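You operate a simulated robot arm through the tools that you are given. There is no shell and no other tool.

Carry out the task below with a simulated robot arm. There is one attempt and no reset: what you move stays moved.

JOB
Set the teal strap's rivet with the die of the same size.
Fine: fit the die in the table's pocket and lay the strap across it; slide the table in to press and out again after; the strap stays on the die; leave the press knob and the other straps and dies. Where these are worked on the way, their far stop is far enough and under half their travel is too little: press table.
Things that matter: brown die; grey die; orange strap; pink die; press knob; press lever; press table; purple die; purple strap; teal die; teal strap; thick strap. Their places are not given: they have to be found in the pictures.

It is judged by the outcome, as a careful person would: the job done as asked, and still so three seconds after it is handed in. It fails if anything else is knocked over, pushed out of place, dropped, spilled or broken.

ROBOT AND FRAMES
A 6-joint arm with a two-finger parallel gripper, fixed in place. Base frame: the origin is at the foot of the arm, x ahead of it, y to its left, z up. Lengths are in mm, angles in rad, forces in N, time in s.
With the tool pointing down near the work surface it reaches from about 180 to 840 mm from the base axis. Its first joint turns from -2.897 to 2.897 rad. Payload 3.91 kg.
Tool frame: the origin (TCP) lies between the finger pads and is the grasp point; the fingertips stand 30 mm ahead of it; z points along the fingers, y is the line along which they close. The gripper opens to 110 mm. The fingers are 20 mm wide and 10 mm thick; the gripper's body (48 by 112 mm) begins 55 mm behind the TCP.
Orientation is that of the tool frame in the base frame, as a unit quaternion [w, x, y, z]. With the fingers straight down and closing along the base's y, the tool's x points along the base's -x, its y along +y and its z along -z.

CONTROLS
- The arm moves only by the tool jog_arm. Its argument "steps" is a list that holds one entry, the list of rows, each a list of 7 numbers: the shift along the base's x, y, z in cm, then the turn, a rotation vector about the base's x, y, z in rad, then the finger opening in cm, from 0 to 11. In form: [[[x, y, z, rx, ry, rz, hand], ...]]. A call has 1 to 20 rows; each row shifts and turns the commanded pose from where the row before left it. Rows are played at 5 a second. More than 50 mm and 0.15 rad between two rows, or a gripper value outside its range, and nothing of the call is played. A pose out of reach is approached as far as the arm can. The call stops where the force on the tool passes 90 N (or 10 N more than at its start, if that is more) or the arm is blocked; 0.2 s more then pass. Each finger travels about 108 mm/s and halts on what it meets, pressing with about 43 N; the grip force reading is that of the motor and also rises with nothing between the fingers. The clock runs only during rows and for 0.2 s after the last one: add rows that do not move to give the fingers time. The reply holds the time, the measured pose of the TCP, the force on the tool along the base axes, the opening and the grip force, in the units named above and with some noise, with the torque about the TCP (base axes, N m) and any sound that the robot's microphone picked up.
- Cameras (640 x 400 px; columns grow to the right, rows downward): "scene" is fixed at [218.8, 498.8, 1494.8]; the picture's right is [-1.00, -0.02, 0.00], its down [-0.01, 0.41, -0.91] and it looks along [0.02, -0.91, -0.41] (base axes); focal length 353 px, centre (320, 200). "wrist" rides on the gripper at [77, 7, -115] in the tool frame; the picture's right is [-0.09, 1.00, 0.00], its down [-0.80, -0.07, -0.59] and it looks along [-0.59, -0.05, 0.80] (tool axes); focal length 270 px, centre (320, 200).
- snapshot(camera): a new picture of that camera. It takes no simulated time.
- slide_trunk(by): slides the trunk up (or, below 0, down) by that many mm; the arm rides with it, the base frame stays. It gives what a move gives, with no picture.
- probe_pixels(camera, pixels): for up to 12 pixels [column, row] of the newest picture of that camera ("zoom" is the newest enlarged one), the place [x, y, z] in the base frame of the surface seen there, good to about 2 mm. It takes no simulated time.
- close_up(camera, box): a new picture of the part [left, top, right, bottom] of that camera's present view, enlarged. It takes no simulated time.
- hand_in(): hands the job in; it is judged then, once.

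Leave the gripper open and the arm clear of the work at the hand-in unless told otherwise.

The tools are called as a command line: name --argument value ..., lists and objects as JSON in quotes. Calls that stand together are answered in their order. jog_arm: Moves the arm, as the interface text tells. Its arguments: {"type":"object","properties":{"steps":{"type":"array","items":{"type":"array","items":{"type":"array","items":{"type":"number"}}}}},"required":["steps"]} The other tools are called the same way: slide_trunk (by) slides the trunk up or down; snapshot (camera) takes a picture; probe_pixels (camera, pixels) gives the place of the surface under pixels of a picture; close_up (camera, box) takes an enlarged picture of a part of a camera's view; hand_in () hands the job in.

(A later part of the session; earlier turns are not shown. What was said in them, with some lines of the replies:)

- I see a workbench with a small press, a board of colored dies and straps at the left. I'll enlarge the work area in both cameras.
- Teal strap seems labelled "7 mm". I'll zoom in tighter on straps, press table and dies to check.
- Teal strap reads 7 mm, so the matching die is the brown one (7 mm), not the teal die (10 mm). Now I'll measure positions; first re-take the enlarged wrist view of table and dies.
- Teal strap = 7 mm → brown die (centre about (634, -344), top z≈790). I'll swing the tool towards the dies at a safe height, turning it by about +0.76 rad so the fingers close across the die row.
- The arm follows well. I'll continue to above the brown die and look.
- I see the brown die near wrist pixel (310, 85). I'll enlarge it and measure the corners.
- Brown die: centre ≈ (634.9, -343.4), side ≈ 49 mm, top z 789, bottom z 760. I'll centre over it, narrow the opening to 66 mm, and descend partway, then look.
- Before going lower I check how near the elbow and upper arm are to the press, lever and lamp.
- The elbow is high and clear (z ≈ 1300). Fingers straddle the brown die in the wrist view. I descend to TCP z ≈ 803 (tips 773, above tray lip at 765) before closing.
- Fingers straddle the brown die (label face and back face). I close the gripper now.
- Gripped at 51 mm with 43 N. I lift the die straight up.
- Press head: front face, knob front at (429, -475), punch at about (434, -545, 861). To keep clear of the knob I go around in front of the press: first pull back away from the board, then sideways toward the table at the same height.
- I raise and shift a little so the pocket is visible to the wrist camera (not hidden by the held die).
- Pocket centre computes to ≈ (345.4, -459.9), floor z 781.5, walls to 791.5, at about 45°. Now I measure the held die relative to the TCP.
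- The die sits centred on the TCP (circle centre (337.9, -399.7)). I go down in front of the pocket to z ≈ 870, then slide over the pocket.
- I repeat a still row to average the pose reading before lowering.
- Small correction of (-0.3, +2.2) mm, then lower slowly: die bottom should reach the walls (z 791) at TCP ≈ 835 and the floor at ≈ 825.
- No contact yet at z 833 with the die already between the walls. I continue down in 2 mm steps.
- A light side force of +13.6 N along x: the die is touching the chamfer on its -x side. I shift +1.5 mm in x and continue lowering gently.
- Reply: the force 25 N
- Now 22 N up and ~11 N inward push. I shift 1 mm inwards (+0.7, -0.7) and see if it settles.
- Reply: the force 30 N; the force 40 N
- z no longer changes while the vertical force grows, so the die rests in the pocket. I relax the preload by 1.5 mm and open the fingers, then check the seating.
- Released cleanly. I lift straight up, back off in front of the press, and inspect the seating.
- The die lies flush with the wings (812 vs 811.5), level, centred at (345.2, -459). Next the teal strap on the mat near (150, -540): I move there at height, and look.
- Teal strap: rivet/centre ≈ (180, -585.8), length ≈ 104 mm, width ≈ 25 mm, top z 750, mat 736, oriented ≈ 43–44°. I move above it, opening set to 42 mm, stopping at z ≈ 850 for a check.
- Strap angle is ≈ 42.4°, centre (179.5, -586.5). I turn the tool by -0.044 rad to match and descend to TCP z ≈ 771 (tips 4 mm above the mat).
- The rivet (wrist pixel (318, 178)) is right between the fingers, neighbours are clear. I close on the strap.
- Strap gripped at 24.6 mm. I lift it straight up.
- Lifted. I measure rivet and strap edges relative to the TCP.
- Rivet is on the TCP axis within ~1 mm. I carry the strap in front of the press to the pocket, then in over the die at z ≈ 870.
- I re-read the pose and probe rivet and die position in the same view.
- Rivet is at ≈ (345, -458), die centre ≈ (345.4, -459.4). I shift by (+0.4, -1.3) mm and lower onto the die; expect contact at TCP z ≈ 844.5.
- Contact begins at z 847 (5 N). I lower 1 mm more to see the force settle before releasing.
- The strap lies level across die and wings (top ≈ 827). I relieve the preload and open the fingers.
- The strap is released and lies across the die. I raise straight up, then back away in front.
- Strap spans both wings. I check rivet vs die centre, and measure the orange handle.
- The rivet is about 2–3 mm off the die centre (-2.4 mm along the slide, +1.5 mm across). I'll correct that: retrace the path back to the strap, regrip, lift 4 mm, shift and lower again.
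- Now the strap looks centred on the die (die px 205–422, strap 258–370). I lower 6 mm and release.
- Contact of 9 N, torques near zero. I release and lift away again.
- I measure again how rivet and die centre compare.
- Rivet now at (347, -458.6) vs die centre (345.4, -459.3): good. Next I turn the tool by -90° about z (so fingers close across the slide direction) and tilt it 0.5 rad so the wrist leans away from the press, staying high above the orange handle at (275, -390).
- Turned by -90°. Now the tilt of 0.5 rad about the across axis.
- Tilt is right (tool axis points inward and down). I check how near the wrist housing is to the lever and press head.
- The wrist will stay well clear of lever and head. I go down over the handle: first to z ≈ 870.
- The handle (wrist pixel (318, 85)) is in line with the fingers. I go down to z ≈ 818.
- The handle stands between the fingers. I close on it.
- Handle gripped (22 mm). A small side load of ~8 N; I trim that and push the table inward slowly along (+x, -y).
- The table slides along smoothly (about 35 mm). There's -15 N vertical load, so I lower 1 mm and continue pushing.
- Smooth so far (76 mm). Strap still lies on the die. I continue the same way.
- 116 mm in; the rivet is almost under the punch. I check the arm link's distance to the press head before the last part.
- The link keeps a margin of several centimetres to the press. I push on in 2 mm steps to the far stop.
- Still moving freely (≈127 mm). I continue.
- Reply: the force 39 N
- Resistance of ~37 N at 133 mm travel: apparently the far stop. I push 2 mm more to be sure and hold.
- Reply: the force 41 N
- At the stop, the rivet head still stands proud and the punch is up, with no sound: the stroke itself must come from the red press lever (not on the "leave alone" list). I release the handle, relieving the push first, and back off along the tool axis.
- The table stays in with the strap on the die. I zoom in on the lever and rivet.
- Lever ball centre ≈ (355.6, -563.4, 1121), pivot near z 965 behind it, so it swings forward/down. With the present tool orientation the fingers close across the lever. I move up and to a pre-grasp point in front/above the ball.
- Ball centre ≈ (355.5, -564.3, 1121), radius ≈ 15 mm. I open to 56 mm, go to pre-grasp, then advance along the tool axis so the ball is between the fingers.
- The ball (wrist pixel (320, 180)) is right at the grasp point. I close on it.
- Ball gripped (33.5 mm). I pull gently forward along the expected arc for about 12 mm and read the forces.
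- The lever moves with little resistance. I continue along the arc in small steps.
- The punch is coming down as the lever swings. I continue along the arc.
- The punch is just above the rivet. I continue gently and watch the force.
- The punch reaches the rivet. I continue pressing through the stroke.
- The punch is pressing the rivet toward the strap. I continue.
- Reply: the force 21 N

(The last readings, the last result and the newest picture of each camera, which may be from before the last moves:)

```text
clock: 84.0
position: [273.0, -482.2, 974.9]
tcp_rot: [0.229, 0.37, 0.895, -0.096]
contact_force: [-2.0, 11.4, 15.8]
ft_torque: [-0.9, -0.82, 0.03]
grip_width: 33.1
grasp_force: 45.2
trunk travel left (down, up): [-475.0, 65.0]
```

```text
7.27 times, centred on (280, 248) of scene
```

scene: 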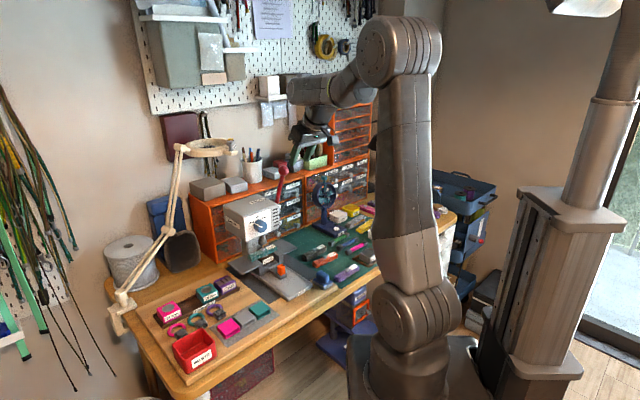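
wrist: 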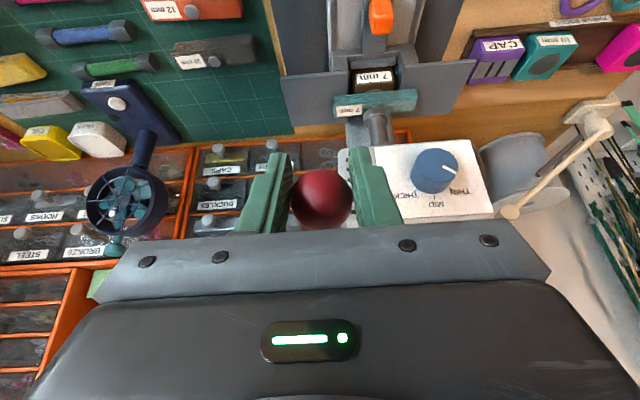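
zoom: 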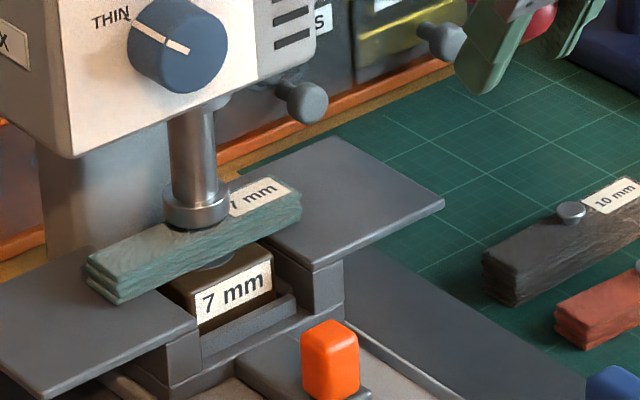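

Still no stop. I continue a bit further past horizontal.

jog_arm --steps '[[[0.0, 0.0, -0.55, 0, 0, 0, 2.2], [0.01, -0.01, -0.55, 0, 0, 0, 2.2], [0.02, -0.02, -0.55, 0, 0, 0, 2.2], [0, 0, 0, 0, 0, 0, 2.2]]]'

close_up --camera "scene" --box '[250, 220, 310, 275]'

snapshot --camera "wrist"

```text
clock: 85.0
position: [273.9, -483.3, 958.9]
tcp_rot: [0.229, 0.371, 0.895, -0.095]
contact_force: [-5.3, 11.5, 12.9]
ft_torque: [-0.8, -0.74, -0.02]
grip_width: 33.3
grasp_force: 44.9
trunk travel left (down, up): [-475.0, 65.0]
```

```text
7.27 times, centred on (280, 248) of scene
```

zoom: 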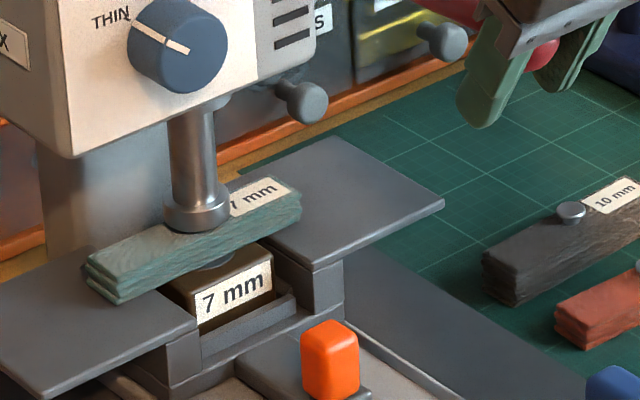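

```text
taken
```

wrist: 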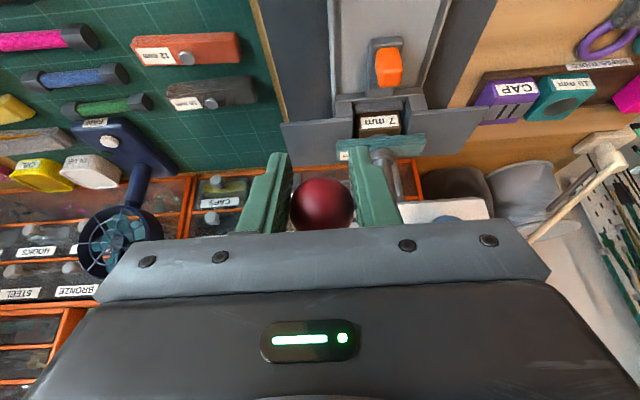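

jog_arm --steps '[[[0.03, -0.03, -0.55, 0, 0, 0, 2.2], [0.05, -0.05, -0.55, 0, 0, 0, 2.2], [0.07, -0.07, -0.55, 0, 0, 0, 2.2], [0, 0, 0, 0, 0, 0, 2.2]]]'

close_up --camera "scene" --box '[250, 220, 310, 275]'

```text
clock: 86.0
position: [276.0, -483.0, 943.0]
tcp_rot: [0.229, 0.371, 0.895, -0.095]
contact_force: [-11.6, 15.4, 10.8]
ft_torque: [-0.65, -0.59, -0.08]
grip_width: 33.0
grasp_force: 45.3
trunk travel left (down, up): [-475.0, 65.0]
```

```text
7.27 times, centred on (280, 248) of scene
```

zoom: 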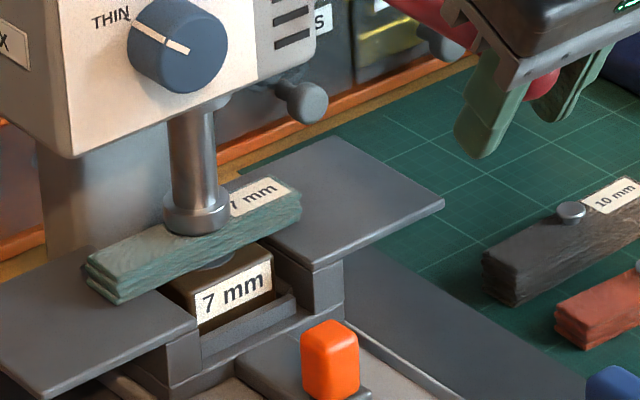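

jog_arm --steps '[[[-0.1, 0.1, -0.5, 0, 0, 0, 2.2], [0.03, -0.03, -0.5, 0, 0, 0, 2.2], [0.05, -0.05, -0.5, 0, 0, 0, 2.2], [0, 0, 0, 0, 0, 0, 2.2]]]'

close_up --camera "scene" --box '[250, 220, 310, 275]'

close_up --camera "scene" --box '[220, 160, 350, 290]'

```text
clock: 87.0
position: [275.4, -484.6, 929.2]
tcp_rot: [0.231, 0.369, 0.895, -0.097]
contact_force: [3.0, 2.0, 35.3]
ft_torque: [-0.15, -0.11, 0.01]
grip_width: 33.4
grasp_force: 45.2
trunk travel left (down, up): [-475.0, 65.0]
```

```text
7.27 times, centred on (280, 248) of scene
```

zoom: 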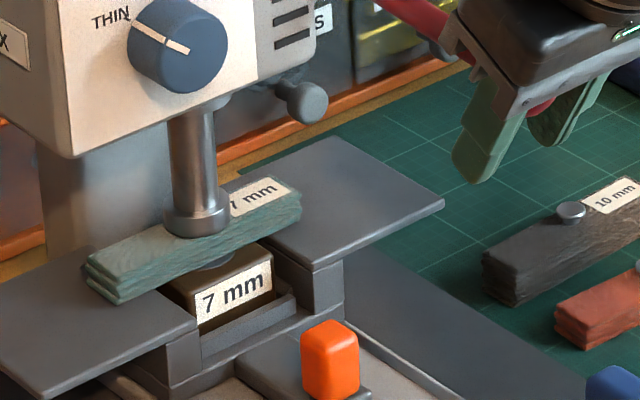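

```text
3.08 times, centred on (285, 225) of scene
```

zoom: 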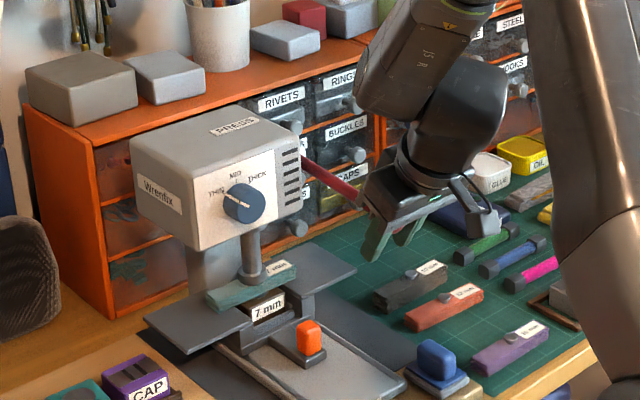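

Vertical resistance jumped to 35 N: end of the stroke. I press 3 mm more and hold briefly.

jog_arm --steps '[[[0.02, -0.02, -0.2, 0, 0, 0, 2.2], [0, 0, -0.15, 0, 0, 0, 2.2], [0, 0, 0, 0, 0, 0, 2.2], [0, 0, 0, 0, 0, 0, 2.2], [0, 0, 0, 0, 0, 0, 2.2]]]'

close_up --camera "scene" --box '[250, 220, 310, 275]'

```text
clock: 88.2
position: [271.1, -480.4, 924.4]
tcp_rot: [0.229, 0.372, 0.895, -0.094]
contact_force: [-45.4, 32.9, 13.7]
ft_torque: [-1.92, -2.64, 0.08]
grip_width: 22.1
grasp_force: 0.1
trunk travel left (down, up): [-475.0, 65.0]
```

```text
7.27 times, centred on (280, 248) of scene
```

zoom: 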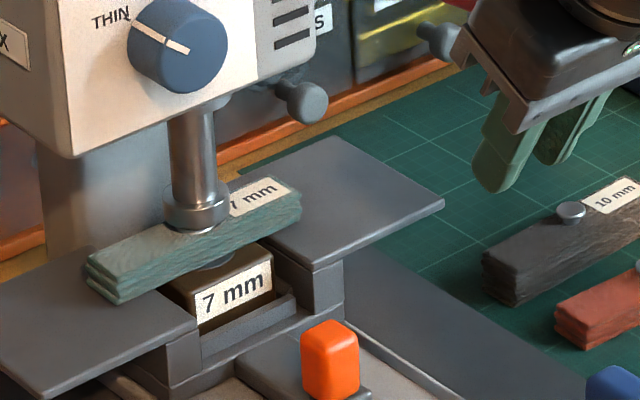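

The ball slipped out of the fingers (opening 22 mm) and something pushes on the hand. I look before moving.

snapshot --camera "wrist"

close_up --camera "scene" --box '[220, 160, 350, 290]'

```text
taken
```

wrist: 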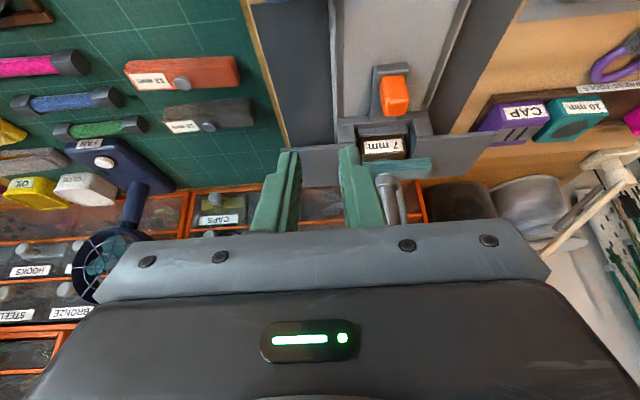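

```text
3.08 times, centred on (285, 225) of scene
```

zoom: 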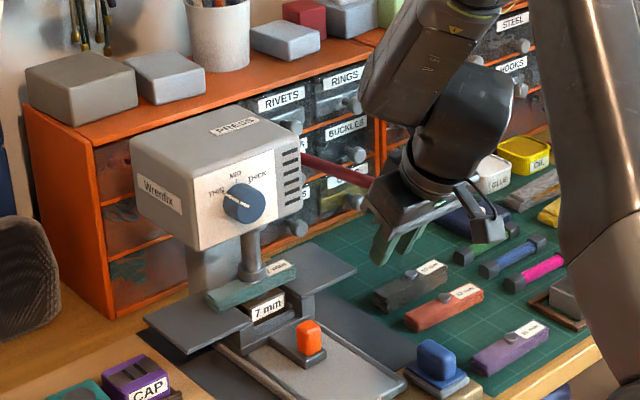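

The ball slipped to the inner side of the fingers and is wedged radially against them. I move straight outward (away from the press) to free it without catching the lever.

jog_arm --steps '[[[-0.5, 0.5, 0, 0, 0, 0, 2.2], [-0.7, 0.7, 0, 0, 0, 0, 2.2], [-1.0, 1.0, 0, 0, 0, 0, 2.2], [-1.0, 1.0, 0, 0, 0, 0, 2.2], [0, 0, 0, 0, 0, 0, 2.2]]]'

close_up --camera "scene" --box '[220, 160, 350, 290]'

snapshot --camera "wrist"

```text
clock: 89.4
position: [245.4, -452.0, 921.3]
tcp_rot: [0.228, 0.37, 0.896, -0.095]
contact_force: [0.1, 0.9, -1.1]
ft_torque: [0.01, -0.01, 0.02]
grip_width: 22.2
grasp_force: 0.1
trunk travel left (down, up): [-475.0, 65.0]
```

```text
3.08 times, centred on (285, 225) of scene
```

zoom: 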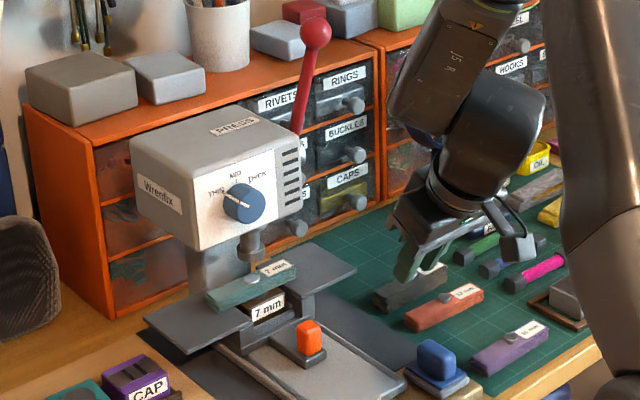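

```text
taken
```

wrist: 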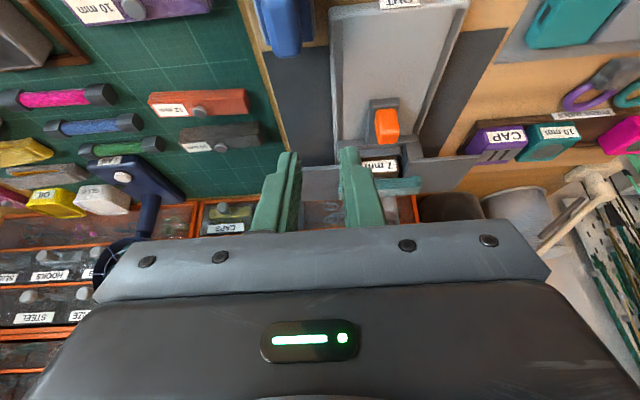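

The lever sprang back up by itself and the punch is up. I check the rivet.

close_up --camera "scene" --box '[260, 235, 300, 265]'

close_up --camera "scene" --box '[250, 220, 310, 275]'

```text
13.33 times, centred on (280, 250) of scene
```

zoom: 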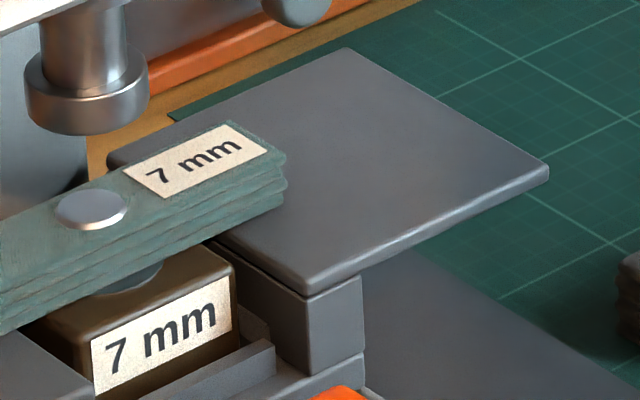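

```text
7.27 times, centred on (280, 248) of scene
```

zoom: 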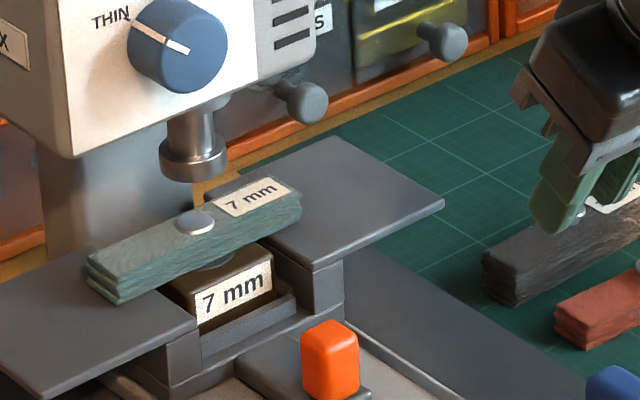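

The rivet head is now flat and flush on the strap: set. Now I go back to the table handle to slide it out. First to a pre-grasp point behind/above the handle.

jog_arm --steps '[[[2.0, 2.0, 0, 0, 0, 0, 4.6], [2.0, 2.0, 0, 0, 0, 0, 4.6], [2.23, -2.23, -1.59, 0, 0, 0, 4.6], [2.23, -2.23, -1.59, 0, 0, 0, 4.6], [0, 0, 0, 0, 0, 0, 4.6]]]'

snapshot --camera "wrist"

close_up --camera "scene" --box '[230, 200, 350, 300]'

```text
clock: 90.6
position: [329.4, -456.6, 891.0]
tcp_rot: [0.228, 0.369, 0.896, -0.094]
contact_force: [-0.1, 0.4, -0.2]
ft_torque: [0.02, 0.0, 0.0]
grip_width: 46.2
grasp_force: 0.1
trunk travel left (down, up): [-475.0, 65.0]
```

```text
taken
```

wrist: 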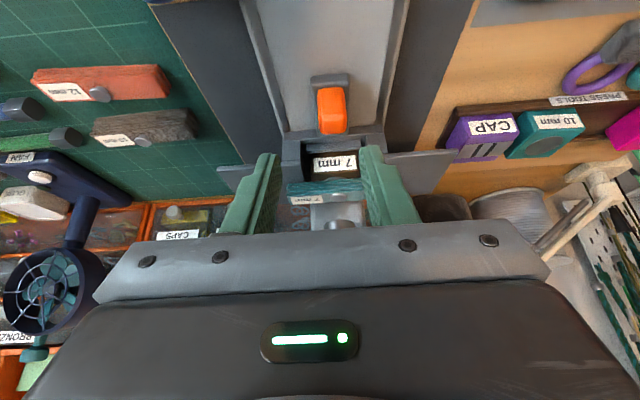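

```text
4.00 times, centred on (290, 250) of scene
```

zoom: 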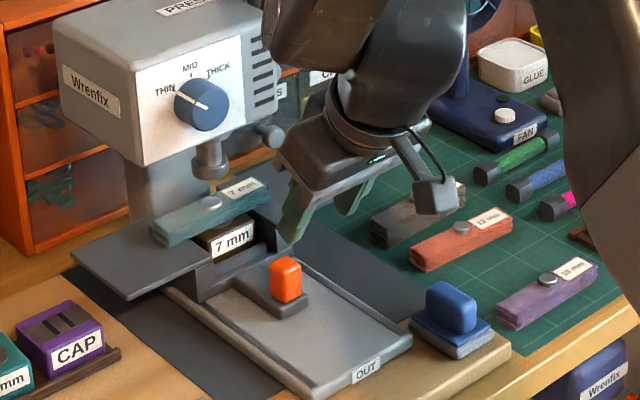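

I'm ~10 mm off sideways (handle at column 332). I probe the handle to correct.

close_up --camera "wrist" --box '[290, 60, 380, 150]'

```text
4.44 times, centred on (335, 105) of wrist
```

zoom: 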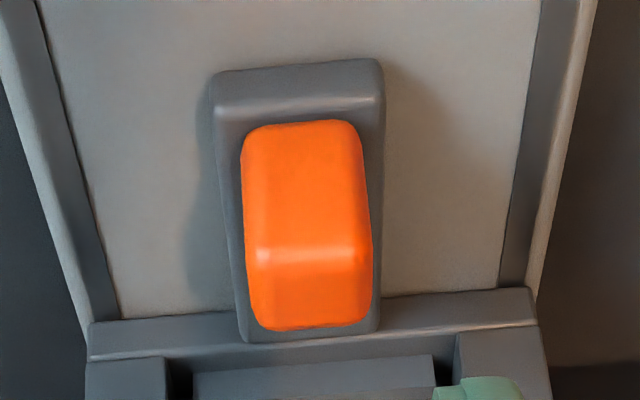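

probe_pixels --camera "zoom" --pixels '[[310, 290], [258, 290], [362, 280], [310, 255], [310, 320], [305, 200], [250, 200], [358, 200], [300, 135]]'

```text
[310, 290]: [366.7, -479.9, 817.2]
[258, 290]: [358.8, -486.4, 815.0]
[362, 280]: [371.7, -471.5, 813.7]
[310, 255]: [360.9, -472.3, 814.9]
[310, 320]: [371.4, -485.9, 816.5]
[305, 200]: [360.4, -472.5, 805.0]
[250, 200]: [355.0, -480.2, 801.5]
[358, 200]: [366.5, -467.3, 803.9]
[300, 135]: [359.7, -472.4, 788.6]
```

Handle centre now ≈ s-position (363, -477), lateral u = -80.3. I correct sideways (+6.8, +6.8) and descend to the grip pose.

jog_arm --steps '[[[0.68, 0.68, 0, 0, 0, 0, 4.6], [0.76, -0.76, -2.4, 0, 0, 0, 4.6], [0.76, -0.76, -2.4, 0, 0, 0, 4.6], [0.76, -0.76, -2.3, 0, 0, 0, 4.6], [0, 0, 0, 0, 0, 0, 4.6]]]'

snapshot --camera "wrist"

close_up --camera "scene" --box '[230, 200, 350, 300]'

```text
clock: 91.8
position: [359.4, -474.0, 820.4]
tcp_rot: [0.229, 0.369, 0.896, -0.095]
contact_force: [-0.4, 0.1, -1.4]
ft_torque: [0.0, 0.03, 0.01]
grip_width: 46.0
grasp_force: 0.0
trunk travel left (down, up): [-475.0, 65.0]
```

```text
taken
```

wrist: 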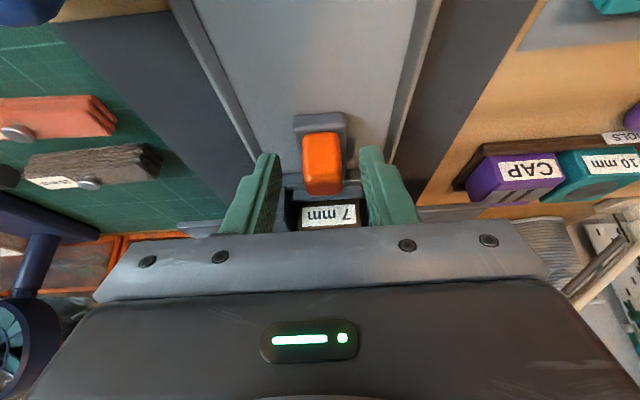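

```text
4.00 times, centred on (290, 250) of scene
```

zoom: 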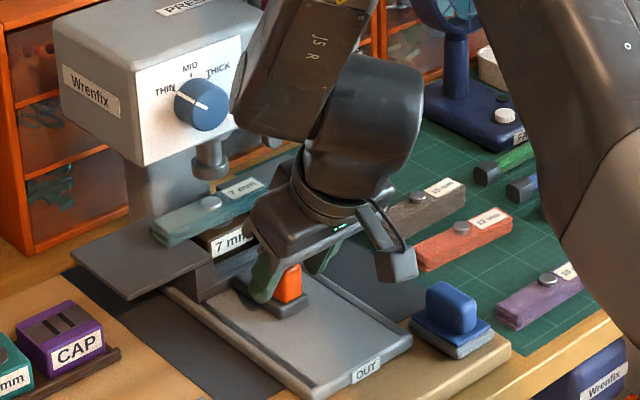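

Good alignment (handle at column 322). I close on it.

jog_arm --steps '[[[0, 0, 0, 0, 0, 0, 3.4], [0, 0, 0, 0, 0, 0, 2.4], [0, 0, 0, 0, 0, 0, 1.4], [0, 0, 0, 0, 0, 0, 1.4], [0, 0, 0, 0, 0, 0, 1.4]]]'

```text
clock: 93.0
position: [359.6, -471.9, 820.2]
tcp_rot: [0.228, 0.37, 0.895, -0.095]
contact_force: [8.0, 7.8, -0.8]
ft_torque: [0.14, -0.4, -0.01]
grip_width: 22.0
grasp_force: 44.6
trunk travel left (down, up): [-475.0, 65.0]
```

Gripped. I trim the side load and pull the table outward slowly.

jog_arm --steps '[[[0.05, 0.05, 0, 0, 0, 0, 1.4], [-0.1, 0.1, 0, 0, 0, 0, 1.4], [-0.2, 0.2, 0, 0, 0, 0, 1.4], [-0.28, 0.28, 0, 0, 0, 0, 1.4], [-0.28, 0.28, 0, 0, 0, 0, 1.4], [-0.28, 0.28, 0, 0, 0, 0, 1.4], [-0.28, 0.28, 0, 0, 0, 0, 1.4], [-0.28, 0.28, 0, 0, 0, 0, 1.4], [-0.28, 0.28, 0, 0, 0, 0, 1.4], [-0.28, 0.28, 0, 0, 0, 0, 1.4], [-0.2, 0.2, 0, 0, 0, 0, 1.4], [0, 0, 0, 0, 0, 0, 1.4]]]'

close_up --camera "scene" --box '[230, 200, 350, 300]'

```text
clock: 95.6
position: [333.6, -446.3, 819.9]
tcp_rot: [0.229, 0.37, 0.895, -0.095]
contact_force: [8.6, 6.5, 11.4]
ft_torque: [-0.86, -1.26, 0.09]
grip_width: 21.7
grasp_force: 44.9
trunk travel left (down, up): [-475.0, 65.0]
```

```text
4.00 times, centred on (290, 250) of scene
```

zoom: 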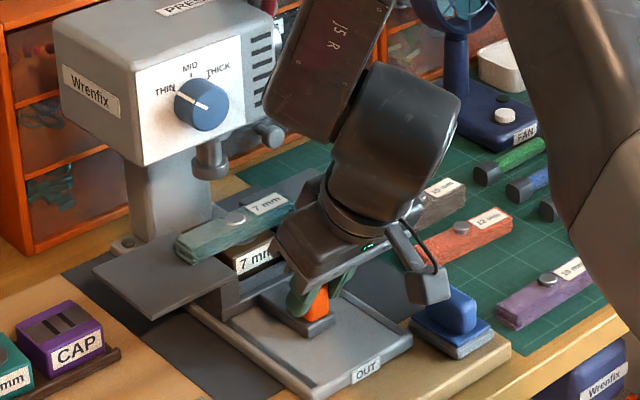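

The table slides out with strap and die riding along. Continue at the same pace.

jog_arm --steps '[[[-0.15, 0.15, 0.03, 0, 0, 0, 1.4], [-0.28, 0.28, 0, 0, 0, 0, 1.4], [-0.28, 0.28, 0, 0, 0, 0, 1.4], [-0.28, 0.28, 0, 0, 0, 0, 1.4], [-0.28, 0.28, 0, 0, 0, 0, 1.4], [-0.28, 0.28, 0, 0, 0, 0, 1.4], [-0.28, 0.28, 0, 0, 0, 0, 1.4], [-0.28, 0.28, 0, 0, 0, 0, 1.4], [-0.28, 0.28, 0, 0, 0, 0, 1.4], [-0.28, 0.28, 0, 0, 0, 0, 1.4], [-0.28, 0.28, 0, 0, 0, 0, 1.4], [-0.2, 0.2, 0, 0, 0, 0, 1.4], [0, 0, 0, 0, 0, 0, 1.4]]]'

close_up --camera "scene" --box '[230, 200, 350, 300]'

```text
clock: 98.4
position: [302.5, -416.7, 821.0]
tcp_rot: [0.229, 0.37, 0.895, -0.095]
contact_force: [7.5, 5.6, 11.9]
ft_torque: [-0.86, -1.11, 0.03]
grip_width: 21.6
grasp_force: 45.1
trunk travel left (down, up): [-475.0, 65.0]
```

```text
4.00 times, centred on (290, 250) of scene
```

zoom: 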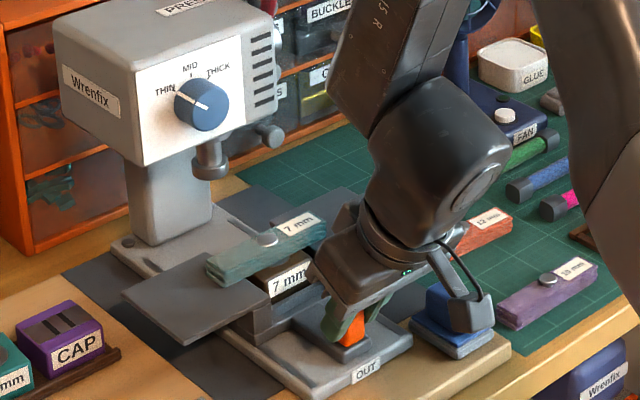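

jog_arm --steps '[[[-0.15, 0.15, 0.03, 0, 0, 0, 1.4], [-0.28, 0.28, 0, 0, 0, 0, 1.4], [-0.28, 0.28, 0, 0, 0, 0, 1.4], [-0.28, 0.28, 0, 0, 0, 0, 1.4], [-0.28, 0.28, 0, 0, 0, 0, 1.4], [-0.28, 0.28, 0, 0, 0, 0, 1.4], [-0.28, 0.28, 0, 0, 0, 0, 1.4], [-0.28, 0.28, 0, 0, 0, 0, 1.4], [-0.28, 0.28, 0, 0, 0, 0, 1.4], [-0.2, 0.2, 0, 0, 0, 0, 1.4], [-0.14, 0.14, 0, 0, 0, 0, 1.4], [-0.14, 0.14, 0, 0, 0, 0, 1.4], [0, 0, 0, 0, 0, 0, 1.4]]]'

close_up --camera "scene" --box '[230, 200, 350, 300]'

```text
clock: 101.2
position: [276.2, -388.5, 820.9]
tcp_rot: [0.228, 0.37, 0.896, -0.096]
contact_force: [10.4, 8.2, 14.2]
ft_torque: [0.61, 0.2, 0.09]
grip_width: 22.1
grasp_force: 44.9
trunk travel left (down, up): [-475.0, 65.0]
```

```text
4.00 times, centred on (290, 250) of scene
```

zoom: 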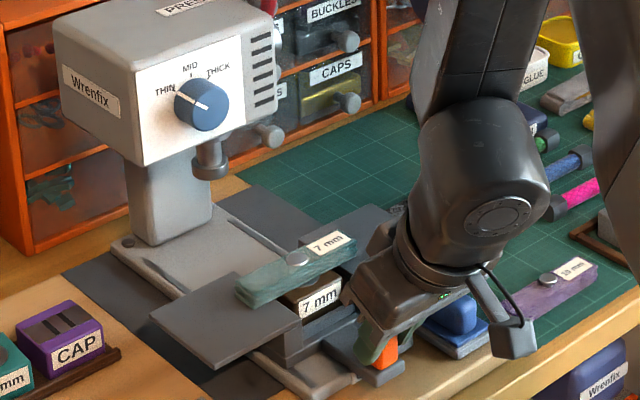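

Nearly out. I pull on in 2 mm steps to the outer stop.

jog_arm --steps '[[[-0.14, 0.14, 0, 0, 0, 0, 1.4], [-0.14, 0.14, 0, 0, 0, 0, 1.4], [-0.14, 0.14, 0, 0, 0, 0, 1.4], [-0.14, 0.14, 0, 0, 0, 0, 1.4], [-0.14, 0.14, 0, 0, 0, 0, 1.4], [0, 0, 0, 0, 0, 0, 1.4]]]'

```text
clock: 102.6
position: [268.9, -381.8, 820.7]
tcp_rot: [0.229, 0.37, 0.895, -0.095]
contact_force: [10.9, 5.3, 17.3]
ft_torque: [0.45, -0.03, 0.02]
grip_width: 22.3
grasp_force: 44.9
trunk travel left (down, up): [-475.0, 65.0]
```

jog_arm --steps '[[[-0.14, 0.14, 0, 0, 0, 0, 1.4], [-0.14, 0.14, 0, 0, 0, 0, 1.4], [-0.14, 0.14, 0, 0, 0, 0, 1.4], [0, 0, 0, 0, 0, 0, 1.4]]]'

close_up --camera "scene" --box '[230, 200, 350, 300]'

```text
clock: 103.6
position: [266.2, -378.7, 820.6]
tcp_rot: [0.229, 0.371, 0.895, -0.095]
contact_force: [40.2, -16.0, 5.8]
ft_torque: [-0.17, -0.69, -0.33]
grip_width: 22.1
grasp_force: 45.5
trunk travel left (down, up): [-475.0, 65.0]
```

```text
4.00 times, centred on (290, 250) of scene
```

zoom: 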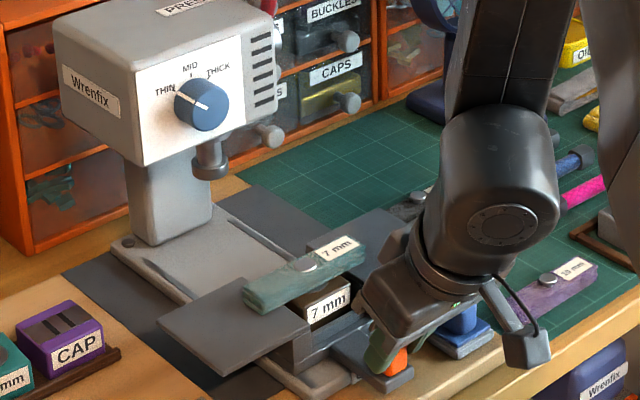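

Outer stop reached (40 N). I relieve the pull, open the fingers and withdraw along the tool axis.

jog_arm --steps '[[[0.18, -0.18, -0.05, 0, 0, 0, 1.4], [0, 0, 0, 0, 0, 0, 1.4], [0, 0, 0, 0, 0, 0, 2.6], [0, 0, 0, 0, 0, 0, 3.6], [0, 0, 0, 0, 0, 0, 4.6], [0, 0, 0, 0, 0, 0, 4.6]]]'

snapshot --camera "wrist"

```text
clock: 105.0
position: [263.7, -378.8, 818.9]
tcp_rot: [0.228, 0.371, 0.895, -0.094]
contact_force: [0.5, 0.0, 0.1]
ft_torque: [-0.01, 0.01, -0.04]
grip_width: 45.9
grasp_force: 0.0
trunk travel left (down, up): [-475.0, 65.0]
```

```text
taken
```

wrist: 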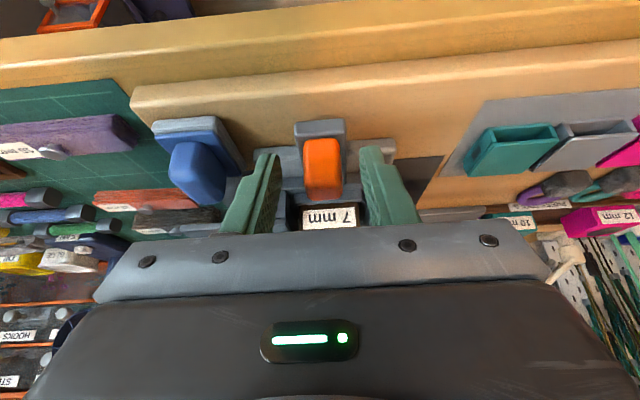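

Fingers are free on both sides of the handle. I withdraw up and back along the tool axis.

jog_arm --steps '[[[-0.4, 0.4, 1.2, 0, 0, 0, 4.6], [-1.0, 1.0, 2.6, 0, 0, 0, 4.6], [-1.2, 1.2, 3.2, 0, 0, 0, 4.6], [-1.0, 1.0, 3.8, 0, 0, 0, 4.6], [-0.5, 0.5, 4, 0, 0, 0, 4.6], [0, 0, 4, 0, 0, 0, 4.6], [0, 0, 4, 0, 0, 0, 6], [0, 0, 4, 0, 0, 0, 8], [0, 0, 0, 0, 0, 0, 8]]]'

snapshot --camera "wrist"

snapshot --camera "scene"

close_up --camera "scene" --box '[240, 220, 340, 300]'

```text
clock: 107.0
position: [224.4, -336.2, 1088.5]
tcp_rot: [0.228, 0.371, 0.895, -0.094]
contact_force: [-0.8, 0.1, -0.1]
ft_torque: [-0.01, 0.01, -0.01]
grip_width: 79.9
grasp_force: 0.1
trunk travel left (down, up): [-475.0, 65.0]
```

```text
taken
```

wrist: 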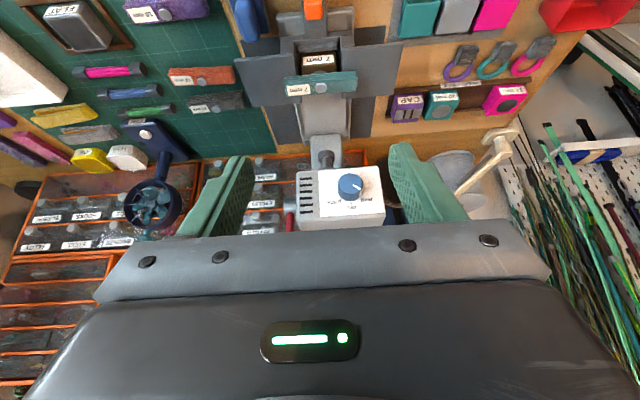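

```text
taken
```

scene: 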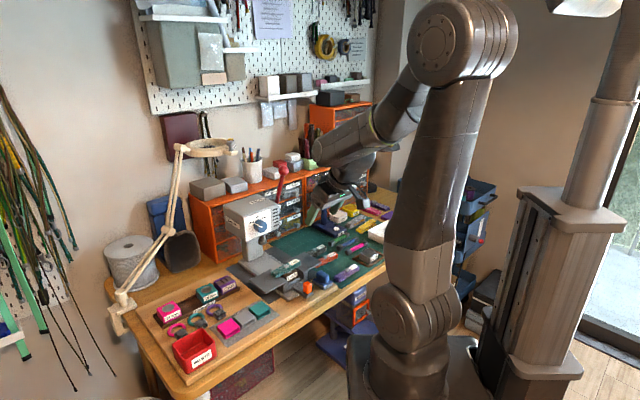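

```text
5.00 times, centred on (290, 260) of scene
```

zoom: 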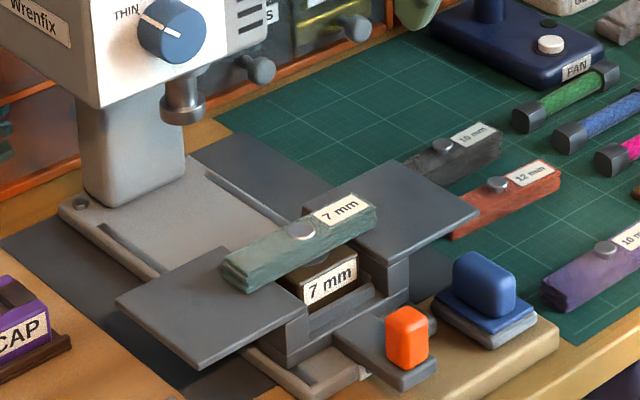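

Table is out, strap on the die, knob untouched at THIN. I verify with probes: handle position (was about (275, -390)), rivet, strap, die.

probe_pixels --camera "zoom" --pixels '[[405, 315], [300, 231], [330, 283], [240, 270], [365, 210], [200, 310], [400, 200], [345, 272]]'

close_up --camera "scene" --box '[280, 245, 320, 275]'

close_up --camera "scene" --box '[140, 255, 300, 385]'

```text
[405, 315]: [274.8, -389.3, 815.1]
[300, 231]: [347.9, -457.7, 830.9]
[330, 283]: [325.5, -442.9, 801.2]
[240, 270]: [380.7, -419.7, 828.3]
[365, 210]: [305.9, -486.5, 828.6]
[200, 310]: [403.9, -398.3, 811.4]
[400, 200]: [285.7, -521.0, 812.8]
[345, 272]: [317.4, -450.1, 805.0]
```

```text
13.33 times, centred on (300, 260) of scene
```

zoom: 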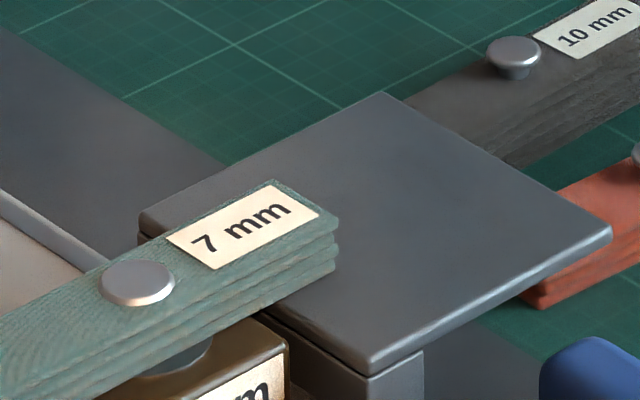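

```text
3.08 times, centred on (220, 320) of scene
```

zoom: 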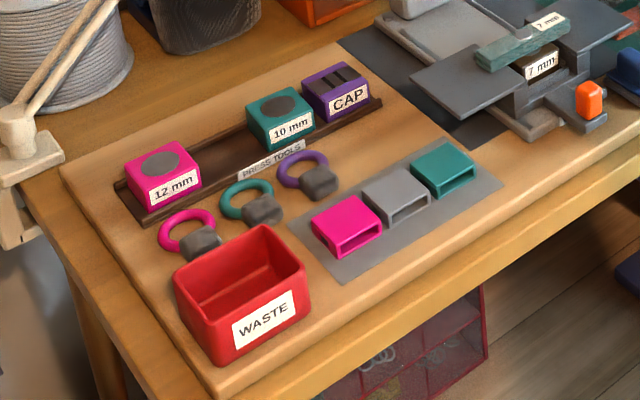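

Everything checks: rivet flush (top 831, was 836), table back at its outer stop (handle (274.8, -389.3)), strap on the brown 7 mm die, lever back up, knob on THIN, other dies and straps untouched, gripper open and arm clear. I hand the job in.

hand_in

```text
The job is handed in.
```

I set the teal strap's rivet with the brown die and handed the job in. I haven't seen a verdict from the judging.

- **Die:** the teal strap is marked 7 mm, so I used the brown 7 mm die, not the teal one, which is 10 mm. It sits flush in the table's pocket.
- **Strap:** it lies across the die with the rivet about 2 mm off centre or less. My first placement was nearly 3 mm off, so I lifted it and set it down again.
- **Press:** sliding the table to its far stop did not press the rivet by itself. I pulled the red press lever down to do it; you hadn't asked me to leave the lever alone.
- **Lever slip:** near the end of the stroke the lever's ball slipped out of the fingers. The lever sprang back up on its own, and I saw no damage.
- **Result:** the rivet head is now flat on the strap, about 5 mm lower than before. The table is back at its outer stop with the strap still on the die.
- **Everything else:** the press knob is still on THIN, and the other straps and dies were not touched. The gripper is open and the arm is clear of the work.
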